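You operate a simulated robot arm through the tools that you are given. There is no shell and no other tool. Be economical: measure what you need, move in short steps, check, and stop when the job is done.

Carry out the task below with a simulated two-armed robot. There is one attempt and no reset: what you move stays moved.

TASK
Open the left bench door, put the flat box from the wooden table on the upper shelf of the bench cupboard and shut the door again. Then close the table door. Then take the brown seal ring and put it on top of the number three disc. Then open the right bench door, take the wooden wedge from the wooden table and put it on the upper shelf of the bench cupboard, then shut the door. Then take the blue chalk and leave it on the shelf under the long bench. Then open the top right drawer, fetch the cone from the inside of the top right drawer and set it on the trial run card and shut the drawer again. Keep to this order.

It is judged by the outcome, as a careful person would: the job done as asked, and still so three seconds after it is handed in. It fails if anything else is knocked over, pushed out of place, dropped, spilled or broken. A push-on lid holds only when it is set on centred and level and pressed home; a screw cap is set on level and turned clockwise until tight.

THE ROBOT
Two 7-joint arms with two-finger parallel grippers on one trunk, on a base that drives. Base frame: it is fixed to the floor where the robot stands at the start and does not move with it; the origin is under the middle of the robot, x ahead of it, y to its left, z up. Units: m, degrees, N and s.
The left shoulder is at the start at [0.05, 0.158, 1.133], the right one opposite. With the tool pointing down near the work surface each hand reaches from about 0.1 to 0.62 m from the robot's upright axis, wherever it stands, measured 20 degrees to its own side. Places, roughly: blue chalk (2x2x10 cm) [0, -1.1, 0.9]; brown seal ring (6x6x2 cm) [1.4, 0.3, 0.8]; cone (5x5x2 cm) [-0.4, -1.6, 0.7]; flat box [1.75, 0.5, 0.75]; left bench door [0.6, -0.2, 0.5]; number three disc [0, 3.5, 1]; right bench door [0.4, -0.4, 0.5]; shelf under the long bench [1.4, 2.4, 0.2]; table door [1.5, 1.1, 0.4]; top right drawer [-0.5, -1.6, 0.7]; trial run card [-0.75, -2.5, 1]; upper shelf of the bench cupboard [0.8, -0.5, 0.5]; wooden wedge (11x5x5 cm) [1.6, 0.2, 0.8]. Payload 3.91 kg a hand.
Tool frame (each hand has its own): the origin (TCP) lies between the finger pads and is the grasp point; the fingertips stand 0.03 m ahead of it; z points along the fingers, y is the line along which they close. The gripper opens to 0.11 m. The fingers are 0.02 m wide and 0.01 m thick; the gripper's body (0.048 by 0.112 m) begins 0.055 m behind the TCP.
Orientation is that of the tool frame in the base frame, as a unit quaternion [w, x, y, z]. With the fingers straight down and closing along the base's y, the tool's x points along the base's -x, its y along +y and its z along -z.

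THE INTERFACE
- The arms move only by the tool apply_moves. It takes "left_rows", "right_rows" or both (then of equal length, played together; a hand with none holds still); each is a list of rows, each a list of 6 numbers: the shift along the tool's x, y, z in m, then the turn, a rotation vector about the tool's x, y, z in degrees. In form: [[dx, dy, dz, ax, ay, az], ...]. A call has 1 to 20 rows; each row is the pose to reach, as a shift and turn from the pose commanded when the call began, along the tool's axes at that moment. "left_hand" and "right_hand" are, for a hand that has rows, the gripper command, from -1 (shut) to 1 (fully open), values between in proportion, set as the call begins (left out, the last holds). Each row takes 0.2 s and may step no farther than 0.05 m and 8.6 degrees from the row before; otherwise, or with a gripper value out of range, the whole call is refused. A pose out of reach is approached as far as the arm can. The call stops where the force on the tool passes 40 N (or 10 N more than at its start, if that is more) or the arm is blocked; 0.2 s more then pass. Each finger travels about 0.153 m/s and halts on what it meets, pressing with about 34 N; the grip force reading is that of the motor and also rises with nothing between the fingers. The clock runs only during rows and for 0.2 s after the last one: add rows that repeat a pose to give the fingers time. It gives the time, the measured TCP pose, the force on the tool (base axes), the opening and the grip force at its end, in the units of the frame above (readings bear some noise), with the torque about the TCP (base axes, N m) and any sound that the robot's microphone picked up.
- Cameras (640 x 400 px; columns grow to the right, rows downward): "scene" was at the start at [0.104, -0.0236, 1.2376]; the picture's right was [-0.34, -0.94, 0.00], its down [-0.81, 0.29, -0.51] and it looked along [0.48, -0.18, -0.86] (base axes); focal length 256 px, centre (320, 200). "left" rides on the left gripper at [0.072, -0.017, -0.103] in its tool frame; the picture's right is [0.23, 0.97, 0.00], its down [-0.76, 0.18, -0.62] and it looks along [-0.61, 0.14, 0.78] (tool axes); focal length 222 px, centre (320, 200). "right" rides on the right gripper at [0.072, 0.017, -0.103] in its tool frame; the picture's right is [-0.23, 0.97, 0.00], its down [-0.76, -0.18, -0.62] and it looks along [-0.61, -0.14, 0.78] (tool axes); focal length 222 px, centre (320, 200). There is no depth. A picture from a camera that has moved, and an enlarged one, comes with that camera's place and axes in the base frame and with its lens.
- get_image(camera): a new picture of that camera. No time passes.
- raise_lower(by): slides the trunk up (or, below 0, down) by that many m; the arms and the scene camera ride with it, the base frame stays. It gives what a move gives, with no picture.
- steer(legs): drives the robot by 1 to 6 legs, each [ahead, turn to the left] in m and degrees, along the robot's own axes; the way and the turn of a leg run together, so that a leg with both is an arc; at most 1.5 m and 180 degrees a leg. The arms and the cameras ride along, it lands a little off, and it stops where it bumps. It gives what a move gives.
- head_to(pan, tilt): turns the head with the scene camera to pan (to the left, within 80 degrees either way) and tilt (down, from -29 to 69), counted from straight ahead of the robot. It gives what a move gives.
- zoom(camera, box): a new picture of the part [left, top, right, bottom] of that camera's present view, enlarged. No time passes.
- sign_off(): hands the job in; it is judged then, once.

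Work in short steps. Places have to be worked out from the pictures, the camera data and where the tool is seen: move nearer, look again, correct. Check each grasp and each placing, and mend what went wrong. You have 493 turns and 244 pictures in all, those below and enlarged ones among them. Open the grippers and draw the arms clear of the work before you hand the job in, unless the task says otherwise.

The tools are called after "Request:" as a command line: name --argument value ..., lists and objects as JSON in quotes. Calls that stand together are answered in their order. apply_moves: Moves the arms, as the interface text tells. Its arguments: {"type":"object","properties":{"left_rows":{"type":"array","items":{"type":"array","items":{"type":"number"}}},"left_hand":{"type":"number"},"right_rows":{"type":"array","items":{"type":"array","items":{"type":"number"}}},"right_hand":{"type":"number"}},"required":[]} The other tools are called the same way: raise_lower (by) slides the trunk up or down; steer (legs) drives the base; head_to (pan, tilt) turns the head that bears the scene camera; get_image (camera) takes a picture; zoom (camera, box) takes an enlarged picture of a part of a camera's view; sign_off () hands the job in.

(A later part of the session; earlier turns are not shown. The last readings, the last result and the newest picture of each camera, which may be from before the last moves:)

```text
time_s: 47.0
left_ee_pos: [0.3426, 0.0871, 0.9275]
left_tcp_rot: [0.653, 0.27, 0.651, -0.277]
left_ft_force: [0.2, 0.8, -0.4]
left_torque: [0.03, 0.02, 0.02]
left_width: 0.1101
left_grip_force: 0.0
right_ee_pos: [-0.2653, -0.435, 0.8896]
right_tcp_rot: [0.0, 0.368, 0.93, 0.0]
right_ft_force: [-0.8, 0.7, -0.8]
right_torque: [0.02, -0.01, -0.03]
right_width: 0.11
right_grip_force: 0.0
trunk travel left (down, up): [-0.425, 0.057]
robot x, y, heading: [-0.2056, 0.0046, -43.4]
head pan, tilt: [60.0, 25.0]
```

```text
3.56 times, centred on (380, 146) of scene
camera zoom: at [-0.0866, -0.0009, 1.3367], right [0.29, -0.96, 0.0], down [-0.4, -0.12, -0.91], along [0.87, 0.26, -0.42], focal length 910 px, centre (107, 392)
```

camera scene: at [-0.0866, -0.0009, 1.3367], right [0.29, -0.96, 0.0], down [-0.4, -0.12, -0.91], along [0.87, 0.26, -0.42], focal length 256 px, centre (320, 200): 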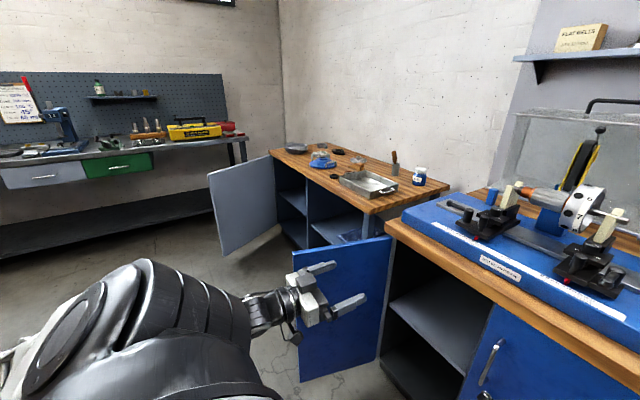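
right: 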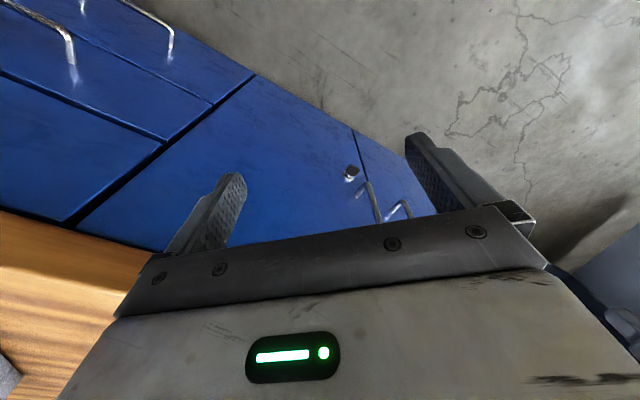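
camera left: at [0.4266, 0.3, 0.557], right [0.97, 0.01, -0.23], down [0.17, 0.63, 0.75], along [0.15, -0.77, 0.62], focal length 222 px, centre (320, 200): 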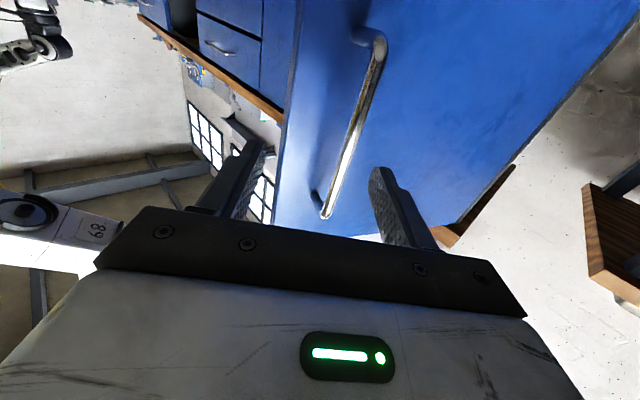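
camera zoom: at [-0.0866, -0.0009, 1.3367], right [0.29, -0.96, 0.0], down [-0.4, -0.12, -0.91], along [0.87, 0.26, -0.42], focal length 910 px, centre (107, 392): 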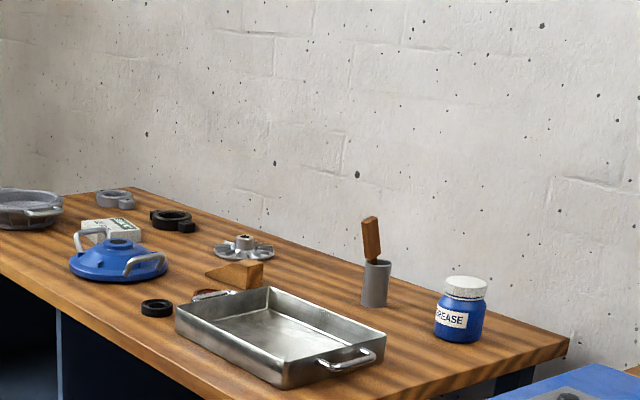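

Flat box (white) is behind the blue lid; the table's front is a continuation of the bench line. I back off, then drive parallel to the bench to stand in front of the table, clear of the opened door.

Request:
steer --legs '[[-0.3, 0], [0, 90], [1.5, 0], [0, -90]]'

Request:
head_to --pan 0 --tilt 35

Request:
get_image --camera "scene"

```text
time_s: 63.6
left_ee_pos: [1.1581, 1.3828, 0.9289]
left_tcp_rot: [0.654, 0.268, 0.652, -0.276]
left_ft_force: [0.0, 0.2, 0.2]
left_torque: [-0.02, 0.0, 0.03]
left_width: 0.1098
left_grip_force: 0.1
right_ee_pos: [0.5556, 0.8553, 0.8881]
right_tcp_rot: [0.0, 0.364, 0.931, -0.001]
right_ft_force: [-0.2, 0.0, 0.3]
right_torque: [0.01, -0.02, 0.01]
right_width: 0.1101
right_grip_force: 0.0
trunk travel left (down, up): [-0.425, 0.057]
robot x, y, heading: [0.6135, 1.2903, -42.7]
head pan, tilt: [60.0, 25.0]
```

```text
time_s: 65.0
left_ee_pos: [1.1576, 1.383, 0.9268]
left_tcp_rot: [0.654, 0.266, 0.653, -0.274]
left_ft_force: [0.1, 0.1, -0.5]
left_torque: [0.01, 0.02, 0.02]
left_width: 0.1103
left_grip_force: 0.0
right_ee_pos: [0.5548, 0.8547, 0.8898]
right_tcp_rot: [0.0, 0.365, 0.931, -0.001]
right_ft_force: [0.5, 0.6, 0.4]
right_torque: [-0.01, -0.02, 0.02]
right_width: 0.1102
right_grip_force: 0.1
trunk travel left (down, up): [-0.425, 0.057]
robot x, y, heading: [0.6094, 1.2895, -43.0]
head pan, tilt: [0.0, 35.0]
```

```text
218 pictures are left
camera scene: at [0.7063, 1.2041, 1.321], right [-0.68, -0.74, 0.0], down [-0.42, 0.39, -0.82], along [0.6, -0.55, -0.57], focal length 256 px, centre (320, 200)
```

scene: 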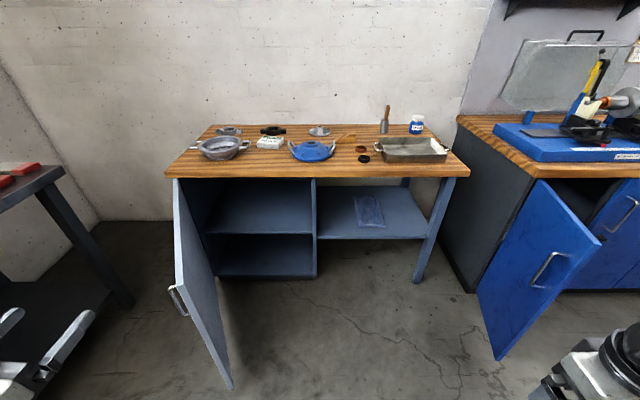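

The robot stands ~1.06 m before the table front. The table door's free edge is about 0.36 m left of my axis, so I approach slightly to the right.

Request:
steer --legs '[[0, -15], [0.42, 0], [0, 15], [0.17, 0]]'

Request:
head_to --pan 15 --tilt 45

Request:
get_image --camera "scene"

```text
time_s: 70.4
left_ee_pos: [1.5153, 0.9044, 0.928]
left_tcp_rot: [0.655, 0.265, 0.653, -0.273]
left_ft_force: [0.9, -0.3, 0.1]
left_torque: [0.0, 0.0, -0.01]
left_width: 0.1097
left_grip_force: 0.0
right_ee_pos: [0.9161, 0.3714, 0.8893]
right_tcp_rot: [0.0, 0.36, 0.933, -0.001]
right_ft_force: [0.3, -0.2, 0.6]
right_torque: [0.02, 0.01, 0.05]
right_width: 0.1101
right_grip_force: 0.0
trunk travel left (down, up): [-0.425, 0.057]
robot x, y, heading: [0.9708, 0.813, -42.4]
head pan, tilt: [0.0, 35.0]
```

```text
time_s: 71.2
left_ee_pos: [1.5153, 0.904, 0.9283]
left_tcp_rot: [0.656, 0.263, 0.653, -0.272]
left_ft_force: [-0.8, -0.1, -1.1]
left_torque: [-0.03, -0.03, -0.06]
left_width: 0.1101
left_grip_force: 0.0
right_ee_pos: [0.915, 0.3716, 0.8888]
right_tcp_rot: [0.001, 0.361, 0.933, 0.0]
right_ft_force: [-0.8, -0.3, -0.3]
right_torque: [0.01, 0.05, 0.03]
right_width: 0.11
right_grip_force: 0.1
trunk travel left (down, up): [-0.425, 0.057]
robot x, y, heading: [0.9693, 0.8139, -42.1]
head pan, tilt: [15.0, 45.0]
```

```text
217 pictures are left
camera scene: at [1.0714, 0.7447, 1.3062], right [-0.46, -0.89, 0.0], down [-0.63, 0.32, -0.71], along [0.63, -0.32, -0.71], focal length 256 px, centre (320, 200)
```

scene: 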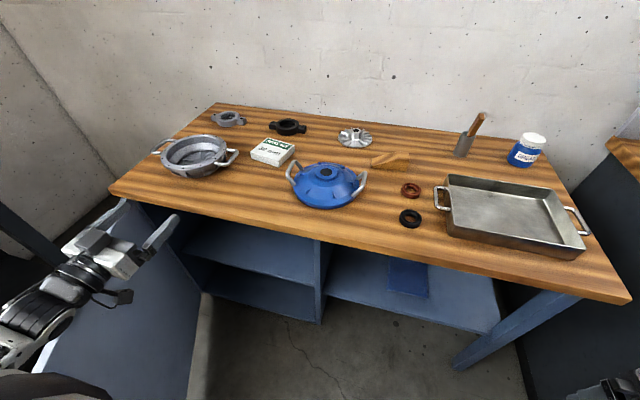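

I zoom on the box and on the ring/wedge area for measurements.

Request:
zoom --camera "scene" --box '[220, 110, 380, 210]'

```text
4.00 times, centred on (300, 160) of scene
camera zoom: at [1.0714, 0.7447, 1.3062], right [-0.46, -0.89, 0.0], down [-0.63, 0.32, -0.71], along [0.63, -0.32, -0.71], focal length 1024 px, centre (400, 360)
```

zoom: 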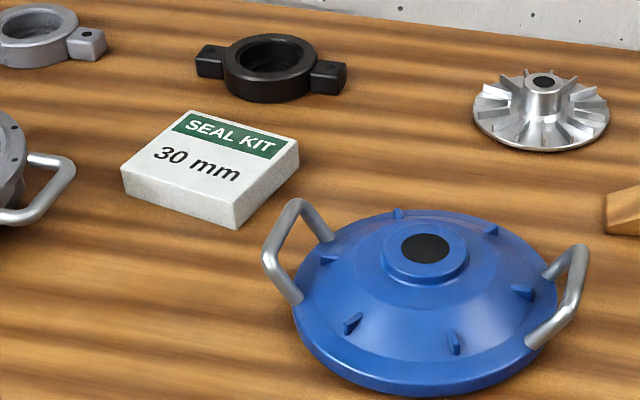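

The box is ~12×10×2.7 cm and out of straight-down reach, so I plan to hook it from behind, draw it to the table's front edge through the free corridor, and then pinch it from the front. First check the base clearance.

Request:
head_to --pan 0 --tilt 69

Request:
get_image --camera "scene"

```text
time_s: 72.1
left_ee_pos: [1.5153, 0.9047, 0.9277]
left_tcp_rot: [0.655, 0.264, 0.653, -0.272]
left_ft_force: [0.1, 0.0, 0.5]
left_torque: [0.0, 0.01, 0.0]
left_width: 0.1096
left_grip_force: 0.2
right_ee_pos: [0.9162, 0.3721, 0.8886]
right_tcp_rot: [0.001, 0.361, 0.933, 0.0]
right_ft_force: [0.3, -0.2, -0.2]
right_torque: [0.0, 0.0, 0.0]
right_width: 0.1101
right_grip_force: 0.1
trunk travel left (down, up): [-0.425, 0.057]
robot x, y, heading: [0.9678, 0.8096, -42.3]
head pan, tilt: [0.0, 68.8]
```

```text
215 pictures are left
camera scene: at [1.0406, 0.7444, 1.2773], right [-0.67, -0.74, 0.0], down [-0.69, 0.63, -0.36], along [0.27, -0.24, -0.93], focal length 256 px, centre (320, 200)
```

scene: 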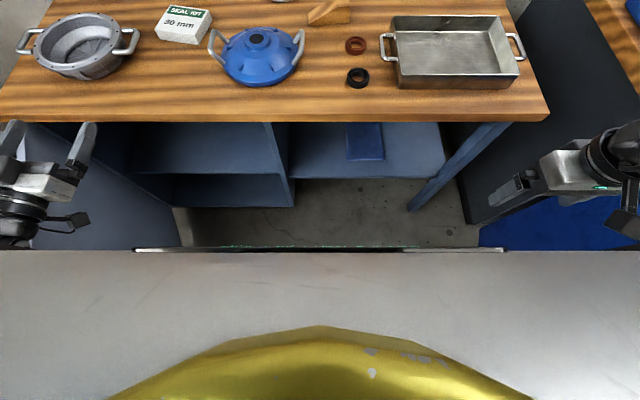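

The floor is visible right before the base at 0.34 m, so I can advance about 0.1 m safely; I also lower the trunk 0.1 m.

Request:
steer --legs '[[0.1, 0]]'

Request:
head_to --pan 25 --tilt 45

Request:
get_image --camera "scene"

```text
time_s: 73.2
left_ee_pos: [1.5863, 0.8375, 0.928]
left_tcp_rot: [0.655, 0.265, 0.653, -0.273]
left_ft_force: [-0.2, -0.9, -0.2]
left_torque: [-0.02, -0.01, 0.04]
left_width: 0.11
left_grip_force: 0.0
right_ee_pos: [0.9874, 0.3068, 0.8888]
right_tcp_rot: [0.0, 0.362, 0.932, -0.001]
right_ft_force: [0.2, 0.0, -0.1]
right_torque: [0.0, 0.0, 0.03]
right_width: 0.1103
right_grip_force: 0.1
trunk travel left (down, up): [-0.425, 0.057]
robot x, y, heading: [1.0437, 0.7417, -42.2]
head pan, tilt: [0.0, 68.8]
```

```text
time_s: 74.1
left_ee_pos: [1.5871, 0.838, 0.9289]
left_tcp_rot: [0.654, 0.267, 0.653, -0.274]
left_ft_force: [-1.0, 0.0, -0.4]
left_torque: [0.01, 0.0, 0.02]
left_width: 0.1099
left_grip_force: 0.1
right_ee_pos: [0.9849, 0.3078, 0.8889]
right_tcp_rot: [0.001, 0.361, 0.932, 0.0]
right_ft_force: [0.3, 0.8, -0.4]
right_torque: [0.01, 0.01, -0.02]
right_width: 0.11
right_grip_force: 0.0
trunk travel left (down, up): [-0.425, 0.057]
robot x, y, heading: [1.0393, 0.7445, -42.3]
head pan, tilt: [25.0, 45.0]
```

```text
214 pictures are left
camera scene: at [1.1483, 0.6923, 1.3061], right [-0.3, -0.95, 0.0], down [-0.68, 0.21, -0.71], along [0.67, -0.21, -0.71], focal length 256 px, centre (320, 200)
```

scene: 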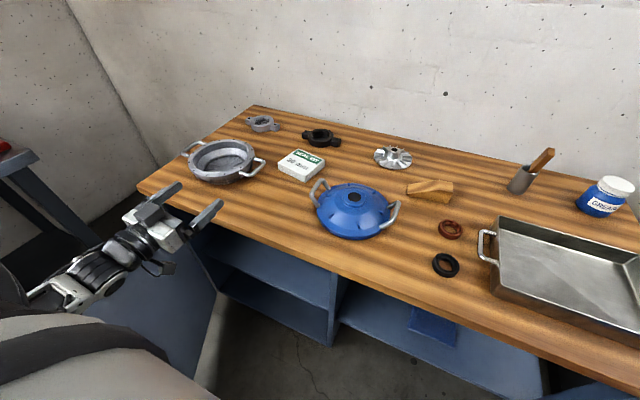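

Box centre ≈ 0.70 m ahead, 0.38 m left of me, top z≈0.80. I move the left hand high above it, pitched down 50°, fingers ~8 cm apart.

Request:
apply_moves --left_rows '[[0, -0.004, 0.042, 0, 5, 0], [0, -0.008, 0.084, 0, 10, 0], [0, -0.012, 0.126, 0, 15, 0], [0, -0.016, 0.168, 0, 20, 0], [0, -0.02, 0.21, 0, 25, 0], [0, -0.024, 0.252, 0, 30, 0], [0, -0.028, 0.294, 0, 35, 0], [0.005, -0.032, 0.336, 0, 40, 0], [0.01, -0.036, 0.378, 0, 45, 0], [0.02, -0.039, 0.42, 0, 50, 0]]' --left_hand 0.35

Request:
get_image --camera "left"

Request:
get_image --camera "scene"

```text
time_s: 76.3
left_ee_pos: [1.8314, 0.535, 0.9129]
left_tcp_rot: [0.337, 0.353, 0.861, -0.143]
left_ft_force: [0.2, 0.8, 0.2]
left_torque: [-0.05, -0.02, -0.01]
left_width: 0.0742
left_grip_force: 0.1
left hand out of reach, approached as far as the arm can: row 10
right_ee_pos: [0.9877, 0.3086, 0.8898]
right_tcp_rot: [0.0, 0.362, 0.932, -0.002]
right_ft_force: [0.6, 0.2, 1.0]
right_torque: [-0.06, 0.03, 0.01]
right_width: 0.11
right_grip_force: 0.1
trunk travel left (down, up): [-0.425, 0.057]
robot x, y, heading: [1.0428, 0.7455, -42.1]
head pan, tilt: [25.0, 45.0]
```

```text
213 pictures are left
camera left: at [1.7321, 0.611, 0.9397], right [0.57, 0.81, -0.16], down [0.23, 0.04, 0.97], along [0.79, -0.59, -0.16], focal length 222 px, centre (320, 200)
```

left: 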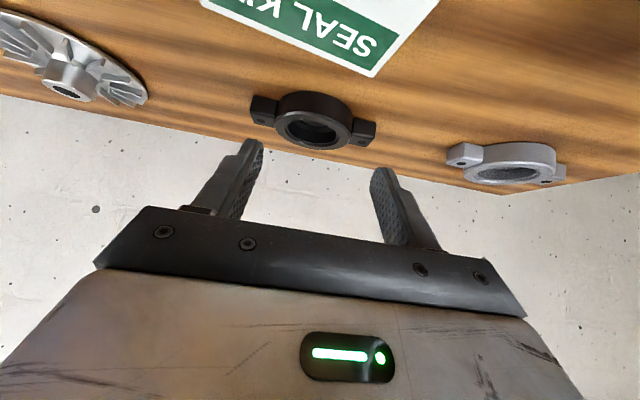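

```text
212 pictures are left
camera scene: at [1.1498, 0.6941, 1.3061], right [-0.3, -0.95, 0.0], down [-0.68, 0.21, -0.71], along [0.67, -0.21, -0.71], focal length 256 px, centre (320, 200)
```

scene: 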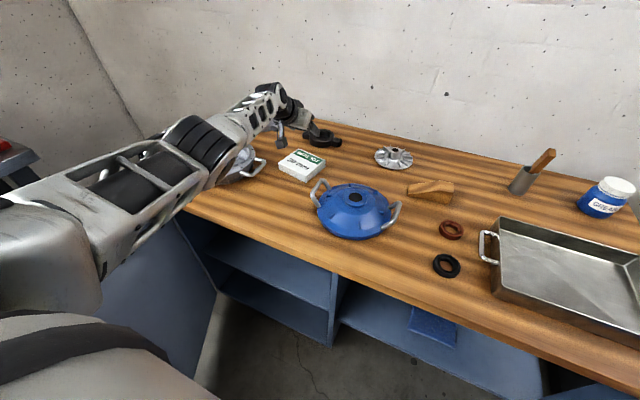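

Nearly there; I need ~5 cm more forward. I drive 3.5 cm closer and lower the trunk a little, keeping the tips above the box.

Request:
steer --legs '[[0.035, 0]]'

Request:
raise_lower --by -0.05

```text
time_s: 77.2
left_ee_pos: [1.8577, 0.5103, 0.9137]
left_tcp_rot: [0.336, 0.353, 0.862, -0.142]
left_ft_force: [0.7, 0.1, 0.1]
left_torque: [-0.02, 0.0, 0.03]
left_width: 0.0743
left_grip_force: 0.1
right_ee_pos: [1.0134, 0.2835, 0.8881]
right_tcp_rot: [-0.001, 0.362, 0.932, 0.0]
right_ft_force: [-0.9, -0.8, 0.5]
right_torque: [0.03, 0.0, 0.01]
right_width: 0.1101
right_grip_force: 0.0
trunk travel left (down, up): [-0.425, 0.057]
robot x, y, heading: [1.0675, 0.7229, -42.5]
head pan, tilt: [25.0, 45.0]
```

```text
time_s: 78.1
left_ee_pos: [1.8575, 0.5112, 0.8639]
left_tcp_rot: [0.337, 0.351, 0.862, -0.142]
left_ft_force: [0.1, 0.4, -0.1]
left_torque: [0.03, -0.01, -0.02]
left_width: 0.0741
left_grip_force: 0.0
right_ee_pos: [1.0122, 0.2835, 0.8397]
right_tcp_rot: [0.001, 0.362, 0.932, 0.0]
right_ft_force: [0.3, -0.5, -0.6]
right_torque: [-0.05, 0.0, 0.01]
right_width: 0.11
right_grip_force: 0.0
trunk travel left (down, up): [-0.375, 0.107]
robot x, y, heading: [1.0681, 0.7226, -42.5]
head pan, tilt: [25.0, 45.0]
```

Shift 2 cm forward and 2 cm right, and look.

Request:
apply_moves --left_rows '[[-0.0146, -0.02, 0.0136, 0, 0, 0], [-0.022, -0.02, 0.0204, 0, 0, 0]]'

Request:
get_image --camera "left"

```text
time_s: 78.7
left_ee_pos: [1.8526, 0.4958, 0.8648]
left_tcp_rot: [0.337, 0.352, 0.862, -0.142]
left_ft_force: [0.6, 0.4, 0.6]
left_torque: [0.04, 0.02, 0.02]
left_width: 0.0743
left_grip_force: 0.1
left hand out of reach, approached as far as the arm can: row 1, 2
right_ee_pos: [1.0122, 0.284, 0.8386]
right_tcp_rot: [0.001, 0.362, 0.932, 0.001]
right_ft_force: [-0.3, -1.3, -0.1]
right_torque: [-0.01, -0.02, 0.01]
right_width: 0.1098
right_grip_force: 0.1
trunk travel left (down, up): [-0.375, 0.107]
robot x, y, heading: [1.0647, 0.7212, -42.3]
head pan, tilt: [25.0, 45.0]
```

```text
211 pictures are left
camera left: at [1.7524, 0.5709, 0.8901], right [0.57, 0.81, -0.16], down [0.23, 0.04, 0.97], along [0.79, -0.59, -0.16], focal length 222 px, centre (320, 200)
```

left: 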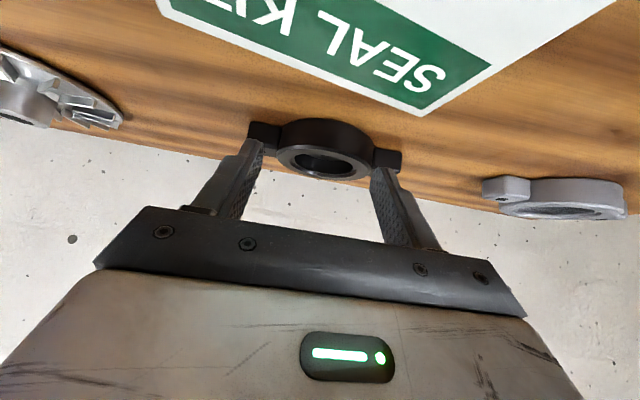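

Need ~2 cm more; I creep the base 2 cm forward.

Request:
steer --legs '[[0.022, 0]]'

Request:
head_to --pan 0 --tilt 69

Request:
get_image --camera "scene"

```text
time_s: 79.5
left_ee_pos: [1.8695, 0.482, 0.8637]
left_tcp_rot: [0.336, 0.352, 0.862, -0.141]
left_ft_force: [-0.7, -0.2, -0.7]
left_torque: [0.0, 0.04, 0.0]
left_width: 0.0745
left_grip_force: 0.1
right_ee_pos: [1.0289, 0.2685, 0.8386]
right_tcp_rot: [0.0, 0.361, 0.932, 0.001]
right_ft_force: [-0.4, -0.4, 0.3]
right_torque: [0.0, 0.0, 0.0]
right_width: 0.1099
right_grip_force: 0.0
trunk travel left (down, up): [-0.375, 0.107]
robot x, y, heading: [1.084, 0.7042, -42.6]
head pan, tilt: [25.0, 45.0]
```

```text
time_s: 80.4
left_ee_pos: [1.87, 0.4804, 0.8633]
left_tcp_rot: [0.336, 0.352, 0.862, -0.142]
left_ft_force: [-0.5, -0.5, 0.7]
left_torque: [-0.04, 0.01, 0.0]
left_width: 0.0745
left_grip_force: 0.0
right_ee_pos: [1.029, 0.268, 0.8387]
right_tcp_rot: [0.001, 0.361, 0.932, -0.001]
right_ft_force: [-0.4, 0.5, 0.1]
right_torque: [0.01, 0.0, 0.01]
right_width: 0.1101
right_grip_force: 0.1
trunk travel left (down, up): [-0.375, 0.107]
robot x, y, heading: [1.0791, 0.7079, -42.5]
head pan, tilt: [0.0, 68.8]
```

```text
210 pictures are left
camera scene: at [1.1546, 0.6403, 1.2273], right [-0.67, -0.74, 0.0], down [-0.69, 0.63, -0.36], along [0.27, -0.24, -0.93], focal length 256 px, centre (320, 200)
```

scene: 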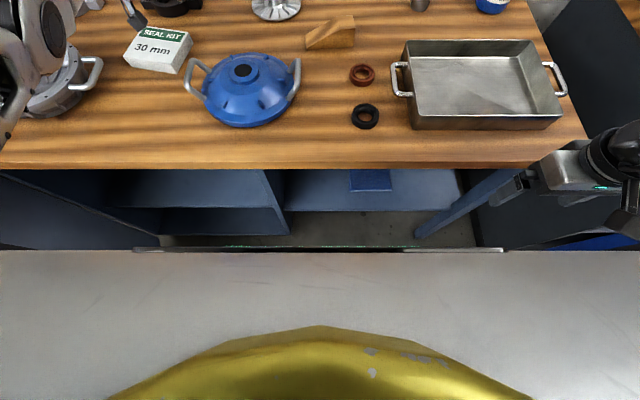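

Tips are now beyond the box's back edge. I lower by the trunk 4 cm and check.

Request:
raise_lower --by -0.04

Request:
get_image --camera "left"

Request:
head_to --pan 30 --tilt 45

Request:
zoom --camera "scene" --box '[240, 90, 400, 190]'

```text
time_s: 81.2
left_ee_pos: [1.868, 0.4822, 0.8295]
left_tcp_rot: [0.34, 0.353, 0.86, -0.142]
left_ft_force: [-5.9, 7.2, 17.5]
left_torque: [0.5, -0.52, 0.44]
left_width: 0.0747
left_grip_force: 0.2
right_ee_pos: [1.0272, 0.2685, 0.8011]
right_tcp_rot: [0.002, 0.361, 0.932, -0.001]
right_ft_force: [-0.2, 0.1, 0.0]
right_torque: [0.05, -0.03, 0.03]
right_width: 0.1098
right_grip_force: 0.0
trunk travel left (down, up): [-0.335, 0.147]
robot x, y, heading: [1.0832, 0.7026, -42.2]
head pan, tilt: [0.0, 68.8]
```

```text
209 pictures are left
camera left: at [1.7685, 0.5567, 0.8539], right [0.57, 0.81, -0.16], down [0.22, 0.04, 0.97], along [0.79, -0.59, -0.15], focal length 222 px, centre (320, 200)
```

left: 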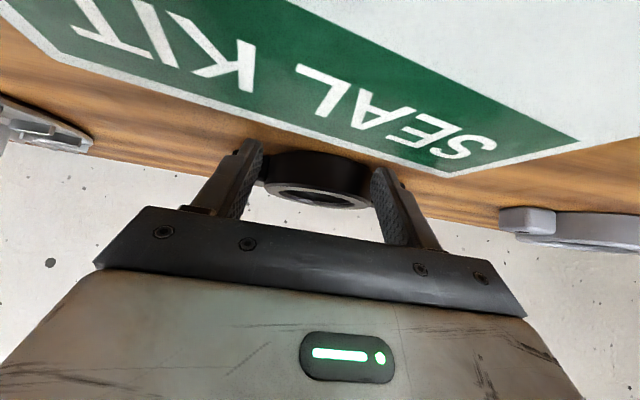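

```text
time_s: 82.2
left_ee_pos: [1.8681, 0.4814, 0.8283]
left_tcp_rot: [0.34, 0.353, 0.86, -0.143]
left_ft_force: [-1.4, 6.1, 20.5]
left_torque: [0.55, -0.74, 0.42]
left_width: 0.0756
left_grip_force: 1.6
right_ee_pos: [1.0275, 0.2684, 0.8002]
right_tcp_rot: [0.001, 0.361, 0.933, 0.0]
right_ft_force: [-0.3, -0.1, 0.0]
right_torque: [0.03, -0.01, 0.01]
right_width: 0.1101
right_grip_force: 0.2
trunk travel left (down, up): [-0.335, 0.147]
robot x, y, heading: [1.0823, 0.7029, -42.5]
head pan, tilt: [30.0, 45.0]
```

```text
4.00 times, centred on (320, 140) of scene
camera zoom: at [1.1899, 0.6616, 1.2165], right [-0.21, -0.98, 0.0], down [-0.69, 0.15, -0.71], along [0.69, -0.15, -0.71], focal length 1024 px, centre (320, 440)
```

zoom: 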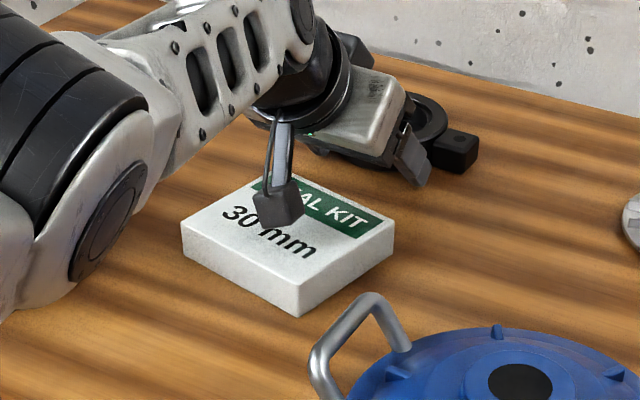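

The left fingertip rests on the box's back-left top edge (box is skewed ~10°). I raise, turn the robot 7° right to gain reach and match the box's skew, then shift the hand left.

Request:
raise_lower --by 0.04

Request:
steer --legs '[[0, -7]]'

```text
time_s: 83.0
left_ee_pos: [1.8695, 0.4817, 0.8622]
left_tcp_rot: [0.335, 0.353, 0.862, -0.143]
left_ft_force: [0.8, 0.1, 0.1]
left_torque: [-0.01, -0.02, 0.04]
left_width: 0.0742
left_grip_force: 0.0
right_ee_pos: [1.029, 0.2692, 0.8385]
right_tcp_rot: [0.0, 0.361, 0.933, 0.0]
right_ft_force: [0.7, 0.4, -0.7]
right_torque: [0.01, 0.02, -0.02]
right_width: 0.1101
right_grip_force: 0.1
trunk travel left (down, up): [-0.375, 0.107]
robot x, y, heading: [1.086, 0.7046, -42.7]
head pan, tilt: [30.0, 45.0]
```

```text
time_s: 84.0
left_ee_pos: [1.8352, 0.3861, 0.8639]
left_tcp_rot: [0.327, 0.406, 0.837, -0.164]
left_ft_force: [-0.1, 0.0, 0.4]
left_torque: [-0.03, 0.01, 0.0]
left_width: 0.0741
left_grip_force: 0.1
right_ee_pos: [0.9757, 0.2773, 0.838]
right_tcp_rot: [0.001, 0.417, 0.909, -0.001]
right_ft_force: [0.0, -0.4, 0.4]
right_torque: [0.0, 0.02, 0.01]
right_width: 0.1099
right_grip_force: 0.0
trunk travel left (down, up): [-0.375, 0.107]
robot x, y, heading: [1.0834, 0.7051, -49.4]
head pan, tilt: [30.0, 45.0]
```

Request:
apply_moves --left_rows '[[0.012, 0.02, -0.011, 0, 0, 0], [0.024, 0.04, -0.022, 0, 0, 0], [0.036, 0.06, -0.033, 0, 0, 0], [0.0475, 0.081, -0.0443, 0, 0, 0]]'

Request:
get_image --camera "left"

```text
time_s: 85.0
left_ee_pos: [1.8827, 0.4737, 0.8569]
left_tcp_rot: [0.326, 0.406, 0.838, -0.163]
left_ft_force: [1.0, 0.3, -0.2]
left_torque: [0.02, 0.03, -0.01]
left_width: 0.0742
left_grip_force: 0.0
left hand out of reach, approached as far as the arm can: row 1, 2, 3, 4
right_ee_pos: [0.9768, 0.2787, 0.839]
right_tcp_rot: [0.001, 0.417, 0.909, 0.0]
right_ft_force: [-0.1, -0.8, 0.2]
right_torque: [0.01, 0.03, 0.01]
right_width: 0.1101
right_grip_force: 0.1
trunk travel left (down, up): [-0.375, 0.107]
robot x, y, heading: [1.0825, 0.7069, -49.4]
head pan, tilt: [30.0, 45.0]
```

```text
207 pictures are left
camera left: at [1.7928, 0.5614, 0.8829], right [0.66, 0.73, -0.16], down [0.23, 0.01, 0.97], along [0.71, -0.68, -0.16], focal length 222 px, centre (320, 200)
```

left: 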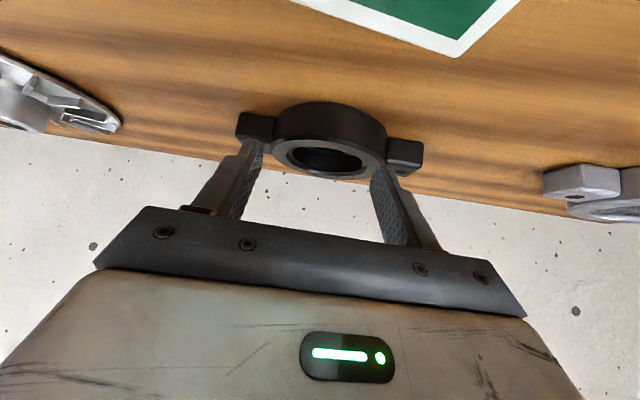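

Tips are well beyond the box's back edge and short of the black ring. Lower with the trunk.

Request:
raise_lower --by -0.035

Request:
raise_lower --by -0.01

Request:
get_image --camera "left"

```text
time_s: 85.5
left_ee_pos: [1.8893, 0.4708, 0.8528]
left_tcp_rot: [0.346, 0.403, 0.831, -0.166]
left_ft_force: [1.0, -1.8, 11.0]
left_torque: [0.07, -0.46, 0.0]
left_width: 0.0734
left_grip_force: 0.1
right_ee_pos: [0.9764, 0.2792, 0.818]
right_tcp_rot: [0.002, 0.417, 0.909, -0.001]
right_ft_force: [0.1, 0.1, 1.0]
right_torque: [-0.01, 0.01, 0.01]
right_width: 0.11
right_grip_force: 0.1
trunk travel left (down, up): [-0.354, 0.129]
robot x, y, heading: [1.08, 0.7053, -49.3]
head pan, tilt: [30.0, 45.0]
stopped: the force on the tool passed its limit at 48 N (the readings are from after the stop); the commanded pose is now the measured one
```

```text
time_s: 86.1
left_ee_pos: [1.8888, 0.4701, 0.8526]
left_tcp_rot: [0.351, 0.403, 0.829, -0.166]
left_ft_force: [-3.6, 4.2, 36.0]
left_torque: [0.55, -1.35, 0.1]
left_width: 0.0745
left_grip_force: 0.1
right_ee_pos: [0.9741, 0.2799, 0.8094]
right_tcp_rot: [0.004, 0.418, 0.909, 0.0]
right_ft_force: [0.5, -0.8, -0.9]
right_torque: [0.03, -0.04, -0.01]
right_width: 0.11
right_grip_force: 0.0
trunk travel left (down, up): [-0.344, 0.139]
robot x, y, heading: [1.0818, 0.703, -49.2]
head pan, tilt: [30.0, 45.0]
```

```text
206 pictures are left
camera left: at [1.7975, 0.5577, 0.8728], right [0.67, 0.73, -0.15], down [0.18, 0.04, 0.98], along [0.72, -0.68, -0.11], focal length 222 px, centre (320, 200)
```

left: 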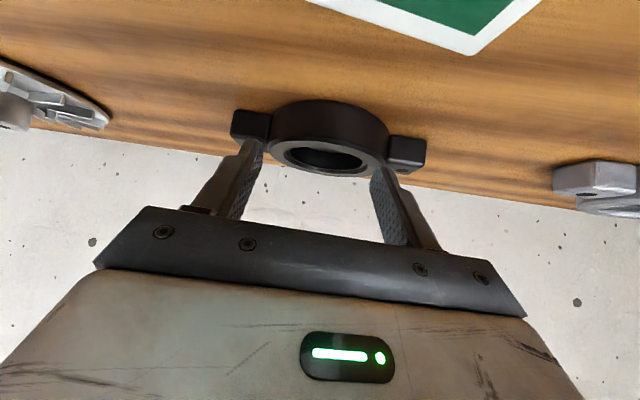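

Contact analysis: the table top is at z≈0.797 and the left finger sat on the ring's tab. I raise, draw back ~4 cm (between box and ring), and lower again to just above the table.

Request:
raise_lower --by 0.025

Request:
apply_moves --left_rows '[[0.014, 0, -0.0135, 0, 0, 0], [0.028, 0, -0.027, 0, 0, 0]]'

Request:
get_image --camera "left"

```text
time_s: 86.8
left_ee_pos: [1.8874, 0.4713, 0.8609]
left_tcp_rot: [0.337, 0.405, 0.834, -0.165]
left_ft_force: [0.8, -0.3, 0.7]
left_torque: [0.01, -0.03, 0.0]
left_width: 0.0744
left_grip_force: 0.1
right_ee_pos: [0.9765, 0.2771, 0.8325]
right_tcp_rot: [0.002, 0.417, 0.909, -0.001]
right_ft_force: [0.8, 0.4, -0.8]
right_torque: [0.05, 0.02, 0.0]
right_width: 0.11
right_grip_force: 0.0
trunk travel left (down, up): [-0.369, 0.114]
robot x, y, heading: [1.083, 0.7058, -49.4]
head pan, tilt: [30.0, 45.0]
```

```text
time_s: 87.4
left_ee_pos: [1.8896, 0.5319, 0.8302]
left_tcp_rot: [0.314, 0.359, 0.866, -0.151]
left_ft_force: [-2.6, 4.6, 6.3]
left_torque: [0.23, -0.14, 0.25]
left_width: 0.0744
left_grip_force: 0.2
left hand out of reach, approached as far as the arm can: row 1
right_ee_pos: [0.9753, 0.2785, 0.8337]
right_tcp_rot: [0.002, 0.418, 0.908, -0.001]
right_ft_force: [-0.1, 0.0, -0.4]
right_torque: [0.01, 0.0, 0.0]
right_width: 0.11
right_grip_force: 0.1
trunk travel left (down, up): [-0.369, 0.114]
robot x, y, heading: [1.0817, 0.703, -49.4]
head pan, tilt: [30.0, 45.0]
stopped in row 2 (left hand): the force on the tool passed its limit at 68 N (the readings are from after the stop); the commanded pose is now the measured one
```

```text
205 pictures are left
camera left: at [1.7926, 0.609, 0.8617], right [0.57, 0.8, -0.18], down [0.27, 0.03, 0.96], along [0.77, -0.6, -0.2], focal length 222 px, centre (320, 200)
```

left: 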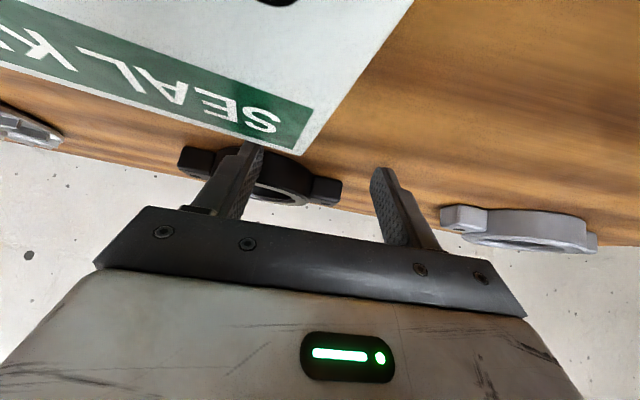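

The arm jumped because it was at its reach limit. Let me look before going on.

Request:
get_image --camera "scene"

```text
204 pictures are left
camera scene: at [1.1852, 0.6481, 1.25], right [-0.33, -0.94, 0.0], down [-0.67, 0.23, -0.71], along [0.67, -0.23, -0.71], focal length 256 px, centre (320, 200)
```

scene: 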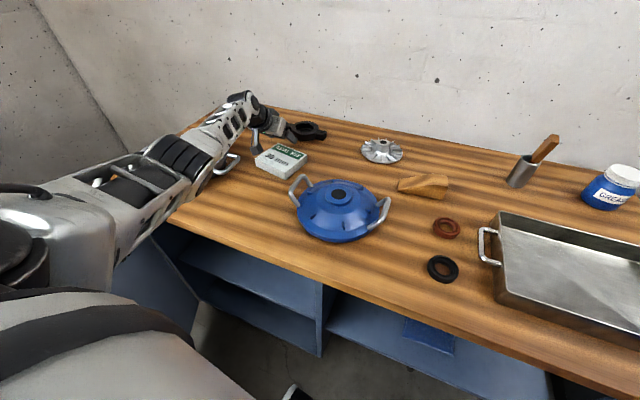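

Box still in place. I lift 3 cm, move the hand right 6 cm into line with the box, then descend.

Request:
raise_lower --by 0.035

Request:
apply_moves --left_rows '[[0, -0.02, 0, 1.5, 0, 0], [0, -0.04, 0, 3, 0, 0], [0, -0.06, 0, 4, 0, 0]]'

Request:
get_image --camera "left"

```text
time_s: 88.2
left_ee_pos: [1.8886, 0.5305, 0.8641]
left_tcp_rot: [0.313, 0.359, 0.866, -0.152]
left_ft_force: [0.1, 0.6, -0.4]
left_torque: [0.02, -0.02, -0.01]
left_width: 0.0743
left_grip_force: 0.1
right_ee_pos: [0.976, 0.2768, 0.8681]
right_tcp_rot: [0.001, 0.418, 0.908, -0.001]
right_ft_force: [-0.3, -0.9, -0.1]
right_torque: [0.01, 0.03, -0.03]
right_width: 0.1101
right_grip_force: 0.0
trunk travel left (down, up): [-0.404, 0.079]
robot x, y, heading: [1.087, 0.7062, -49.3]
head pan, tilt: [30.0, 45.0]
```

```text
time_s: 89.0
left_ee_pos: [1.8455, 0.4887, 0.8658]
left_tcp_rot: [0.3, 0.37, 0.86, -0.182]
left_ft_force: [0.8, 0.1, -0.5]
left_torque: [-0.01, -0.01, 0.01]
left_width: 0.0738
left_grip_force: 0.1
right_ee_pos: [0.9761, 0.2784, 0.8682]
right_tcp_rot: [0.001, 0.418, 0.909, 0.0]
right_ft_force: [-1.1, 0.6, 0.3]
right_torque: [0.0, -0.01, 0.02]
right_width: 0.1099
right_grip_force: 0.0
trunk travel left (down, up): [-0.404, 0.079]
robot x, y, heading: [1.0852, 0.7059, -49.5]
head pan, tilt: [30.0, 45.0]
```

```text
203 pictures are left
camera left: at [1.7539, 0.5703, 0.8978], right [0.6, 0.76, -0.24], down [0.31, 0.05, 0.95], along [0.74, -0.64, -0.21], focal length 222 px, centre (320, 200)
```

left: 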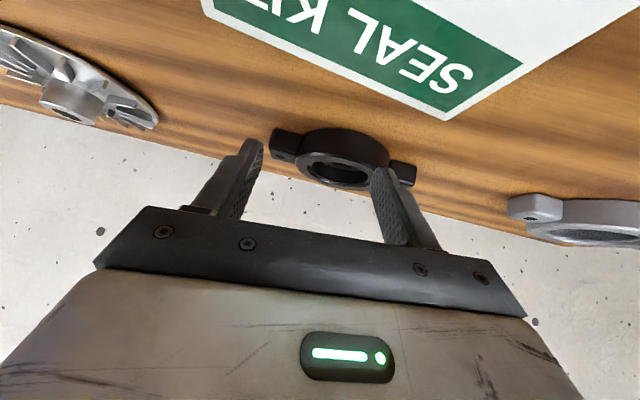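

Correct the small roll, keep position; then lower.

Request:
apply_moves --left_rows '[[0, 0, 0, -1.3, 0, 2.9], [0, 0, 0, -1.3, 0, 2.9]]'

Request:
raise_lower --by -0.03

Request:
get_image --camera "left"

```text
time_s: 89.6
left_ee_pos: [1.8474, 0.4864, 0.8659]
left_tcp_rot: [0.308, 0.388, 0.853, -0.165]
left_ft_force: [0.2, -1.1, 1.6]
left_torque: [-0.02, 0.02, 0.02]
left_width: 0.0743
left_grip_force: 0.1
right_ee_pos: [0.9759, 0.2779, 0.8671]
right_tcp_rot: [0.001, 0.418, 0.909, -0.002]
right_ft_force: [0.1, 0.4, -0.4]
right_torque: [-0.02, 0.01, -0.03]
right_width: 0.1098
right_grip_force: 0.0
trunk travel left (down, up): [-0.404, 0.079]
robot x, y, heading: [1.0831, 0.7059, -49.3]
head pan, tilt: [30.0, 45.0]
```

```text
time_s: 90.4
left_ee_pos: [1.8458, 0.4876, 0.8349]
left_tcp_rot: [0.308, 0.388, 0.853, -0.163]
left_ft_force: [0.5, 0.3, 0.3]
left_torque: [0.04, 0.0, 0.0]
left_width: 0.0744
left_grip_force: 0.1
right_ee_pos: [0.9769, 0.2781, 0.8373]
right_tcp_rot: [0.001, 0.417, 0.909, 0.0]
right_ft_force: [0.0, -0.3, -0.6]
right_torque: [0.01, -0.01, 0.0]
right_width: 0.1102
right_grip_force: 0.1
trunk travel left (down, up): [-0.374, 0.109]
robot x, y, heading: [1.0827, 0.7047, -49.4]
head pan, tilt: [30.0, 45.0]
```

```text
202 pictures are left
camera left: at [1.755, 0.5716, 0.8669], right [0.63, 0.76, -0.19], down [0.27, 0.01, 0.96], along [0.73, -0.66, -0.2], focal length 222 px, centre (320, 200)
```

left: 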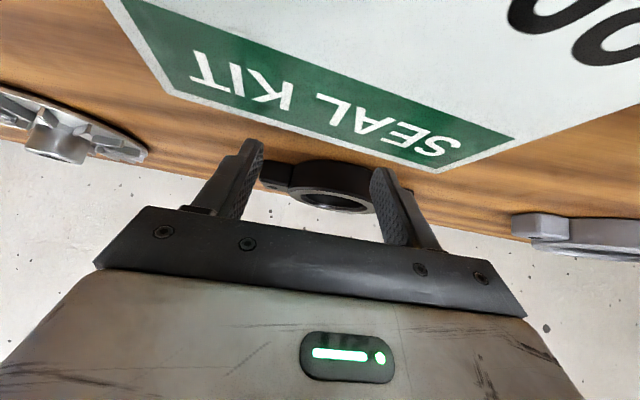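

Fingers are between the box and ring, just above the table. I pull 6 cm toward me slowly first.

Request:
apply_moves --left_rows '[[0.0075, -0.0016, -0.0064, 0, 0, 0], [0.015, -0.0032, -0.0129, 0, 0, 0], [0.0224, -0.0049, -0.0193, 0, 0, 0], [0.03, -0.0065, -0.0258, 0, 0, 0], [0.0374, -0.0081, -0.0322, 0, 0, 0], [0.0448, -0.0097, -0.0386, 0, 0, 0]]'

Request:
get_image --camera "left"

Request:
get_image --camera "scene"

```text
time_s: 91.8
left_ee_pos: [1.8009, 0.5254, 0.8368]
left_tcp_rot: [0.309, 0.388, 0.852, -0.166]
left_ft_force: [0.3, -0.5, 1.5]
left_torque: [0.02, -0.01, 0.0]
left_width: 0.0742
left_grip_force: 0.1
right_ee_pos: [0.9765, 0.2778, 0.8371]
right_tcp_rot: [0.001, 0.417, 0.909, 0.0]
right_ft_force: [-0.1, 0.8, 1.1]
right_torque: [0.01, 0.02, 0.01]
right_width: 0.11
right_grip_force: 0.1
trunk travel left (down, up): [-0.374, 0.109]
robot x, y, heading: [1.0822, 0.7054, -49.2]
head pan, tilt: [30.0, 45.0]
```

```text
201 pictures are left
camera left: at [1.7086, 0.6104, 0.8667], right [0.63, 0.76, -0.19], down [0.27, 0.01, 0.96], along [0.73, -0.65, -0.2], focal length 222 px, centre (320, 200)
```

left: 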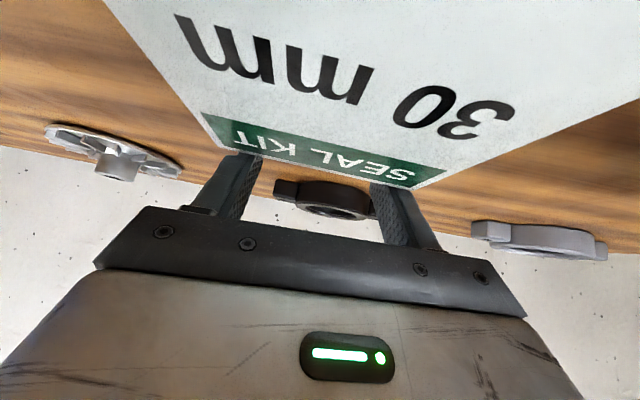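

```text
200 pictures are left
camera scene: at [1.1863, 0.6475, 1.2548], right [-0.33, -0.94, 0.0], down [-0.67, 0.23, -0.71], along [0.67, -0.24, -0.71], focal length 256 px, centre (320, 200)
```

scene: 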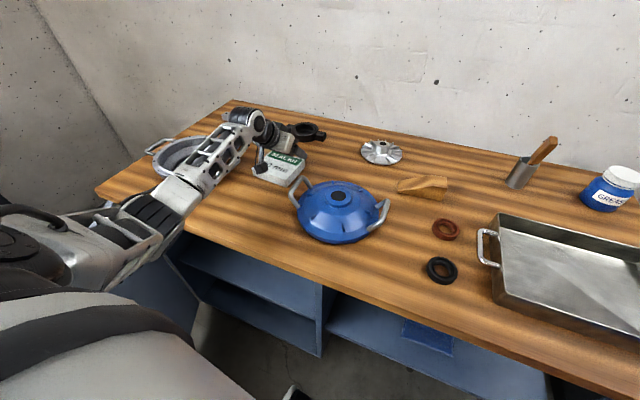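

The fingers now bear on the back edge. Continue pulling 12 cm, gradually squaring the box to the table edge.

Request:
apply_moves --left_rows '[[0.009, -0.002, -0.0077, -0.6, 0, -0.7], [0.018, -0.0039, -0.0155, -1.2, 0, -1.4], [0.027, -0.0058, -0.0232, -1.8, 0, -2.1], [0.0359, -0.0078, -0.0309, -2.4, 0, -2.8], [0.0448, -0.0097, -0.0386, -3, 0, -3.5], [0.0538, -0.0117, -0.0464, -3.6, 0, -4.2], [0.0628, -0.0136, -0.0541, -4.2, 0, -4.9], [0.0717, -0.0156, -0.0618, -4.8, 0, -5.6], [0.0807, -0.0175, -0.0696, -5.4, 0, -6.3], [0.0896, -0.0194, -0.0773, -6, 0, -7]]'

Request:
get_image --camera "scene"

Request:
get_image --camera "left"

```text
time_s: 94.0
left_ee_pos: [1.7102, 0.6039, 0.8378]
left_tcp_rot: [0.318, 0.318, 0.882, -0.138]
left_ft_force: [0.8, -0.7, 1.9]
left_torque: [-0.05, 0.03, 0.03]
left_width: 0.0742
left_grip_force: 0.0
right_ee_pos: [0.9766, 0.2788, 0.8377]
right_tcp_rot: [0.001, 0.417, 0.909, 0.0]
right_ft_force: [-0.7, 0.1, 0.8]
right_torque: [0.03, 0.01, 0.0]
right_width: 0.1099
right_grip_force: 0.2
trunk travel left (down, up): [-0.374, 0.109]
robot x, y, heading: [1.0808, 0.706, -49.2]
head pan, tilt: [30.0, 45.0]
```

```text
199 pictures are left
camera scene: at [1.1862, 0.6475, 1.2548], right [-0.33, -0.94, 0.0], down [-0.67, 0.23, -0.71], along [0.67, -0.24, -0.71], focal length 256 px, centre (320, 200)
```

scene: 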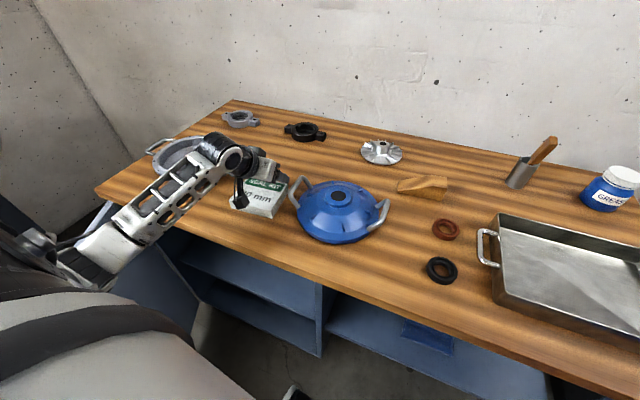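

```text
198 pictures are left
camera left: at [1.6063, 0.6718, 0.8688], right [0.5, 0.85, -0.19], down [0.27, 0.05, 0.96], along [0.82, -0.53, -0.21], focal length 222 px, centre (320, 200)
```

left: 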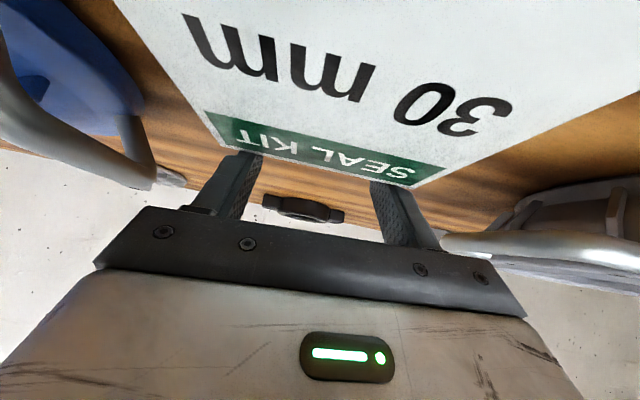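

Box is square and in the corridor. Pull another 12.5 cm to overhang the front edge by ~4 cm.

Request:
apply_moves --left_rows '[[0.0095, 0, -0.0081, 0, 0, 0], [0.019, 0, -0.0163, 0, 0, 0], [0.0285, 0, -0.0244, 0, 0, 0], [0.038, 0, -0.0325, 0, 0, 0], [0.0474, 0, -0.0407, 0, 0, 0], [0.0569, 0, -0.0488, 0, 0, 0], [0.0664, 0, -0.057, 0, 0, 0], [0.0759, 0, -0.0651, 0, 0, 0]]'

Request:
get_image --camera "scene"

```text
time_s: 95.8
left_ee_pos: [1.6323, 0.6693, 0.8368]
left_tcp_rot: [0.317, 0.32, 0.882, -0.138]
left_ft_force: [0.7, -1.0, 9.1]
left_torque: [-0.03, 0.07, -0.02]
left_width: 0.0741
left_grip_force: 0.0
right_ee_pos: [0.9755, 0.2784, 0.8381]
right_tcp_rot: [0.001, 0.418, 0.908, -0.001]
right_ft_force: [0.0, 1.2, -0.9]
right_torque: [-0.01, 0.01, 0.01]
right_width: 0.1098
right_grip_force: 0.0
trunk travel left (down, up): [-0.374, 0.109]
robot x, y, heading: [1.0825, 0.7071, -49.5]
head pan, tilt: [30.0, 45.0]
```

```text
197 pictures are left
camera scene: at [1.1858, 0.6475, 1.2548], right [-0.33, -0.94, 0.0], down [-0.67, 0.24, -0.71], along [0.67, -0.23, -0.71], focal length 256 px, centre (320, 200)
```

scene: 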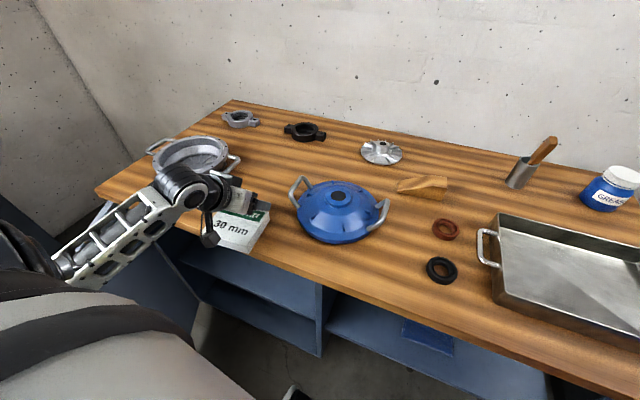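

Zoom to check overhang and what the hand touches.

Request:
zoom --camera "scene" --box '[160, 160, 320, 260]'

Request:
get_image --camera "left"

```text
4.00 times, centred on (240, 210) of scene
camera zoom: at [1.1858, 0.6475, 1.2548], right [-0.33, -0.94, 0.0], down [-0.67, 0.24, -0.71], along [0.67, -0.23, -0.71], focal length 1024 px, centre (640, 160)
```

zoom: 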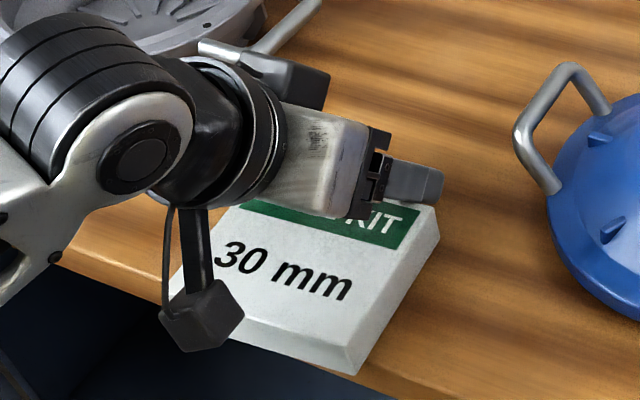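

```text
195 pictures are left
camera left: at [1.5283, 0.737, 0.8684], right [0.5, 0.85, -0.19], down [0.27, 0.05, 0.96], along [0.82, -0.53, -0.21], focal length 222 px, centre (320, 200)
```

left: 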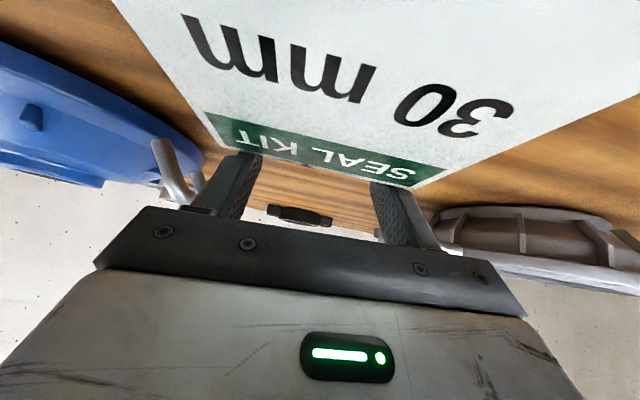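

Overhang is only ~1.5 cm; pull 2.7 cm more.

Request:
apply_moves --left_rows '[[0.006, 0, -0.008, 0, 0, 0], [0.0125, 0, -0.0135, 0, 0, 0], [0.0185, 0, -0.0195, 0, 0, 0]]'

Request:
zoom --camera "scene" --box '[160, 160, 320, 260]'

```text
time_s: 96.6
left_ee_pos: [1.6118, 0.6858, 0.84]
left_tcp_rot: [0.317, 0.318, 0.883, -0.138]
left_ft_force: [-0.7, 0.4, 0.1]
left_torque: [0.02, 0.02, 0.02]
left_width: 0.0744
left_grip_force: 0.0
right_ee_pos: [0.9761, 0.2791, 0.8369]
right_tcp_rot: [0.001, 0.418, 0.909, -0.001]
right_ft_force: [1.0, 0.1, -0.1]
right_torque: [0.0, -0.03, 0.03]
right_width: 0.1097
right_grip_force: 0.0
trunk travel left (down, up): [-0.374, 0.109]
robot x, y, heading: [1.0815, 0.7074, -49.2]
head pan, tilt: [30.0, 45.0]
```

```text
4.00 times, centred on (240, 210) of scene
camera zoom: at [1.1863, 0.6475, 1.2547], right [-0.33, -0.94, 0.0], down [-0.67, 0.23, -0.71], along [0.67, -0.23, -0.71], focal length 1024 px, centre (640, 160)
```

zoom: 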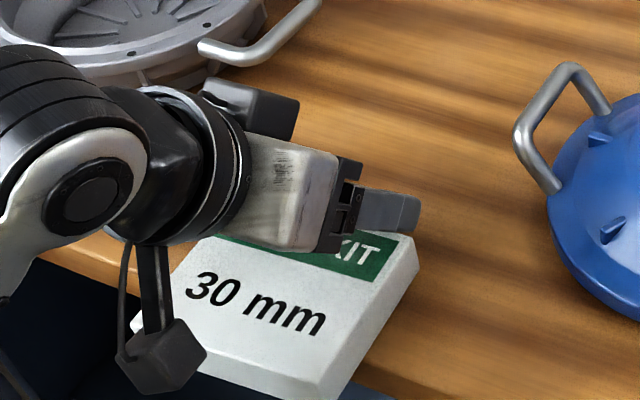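

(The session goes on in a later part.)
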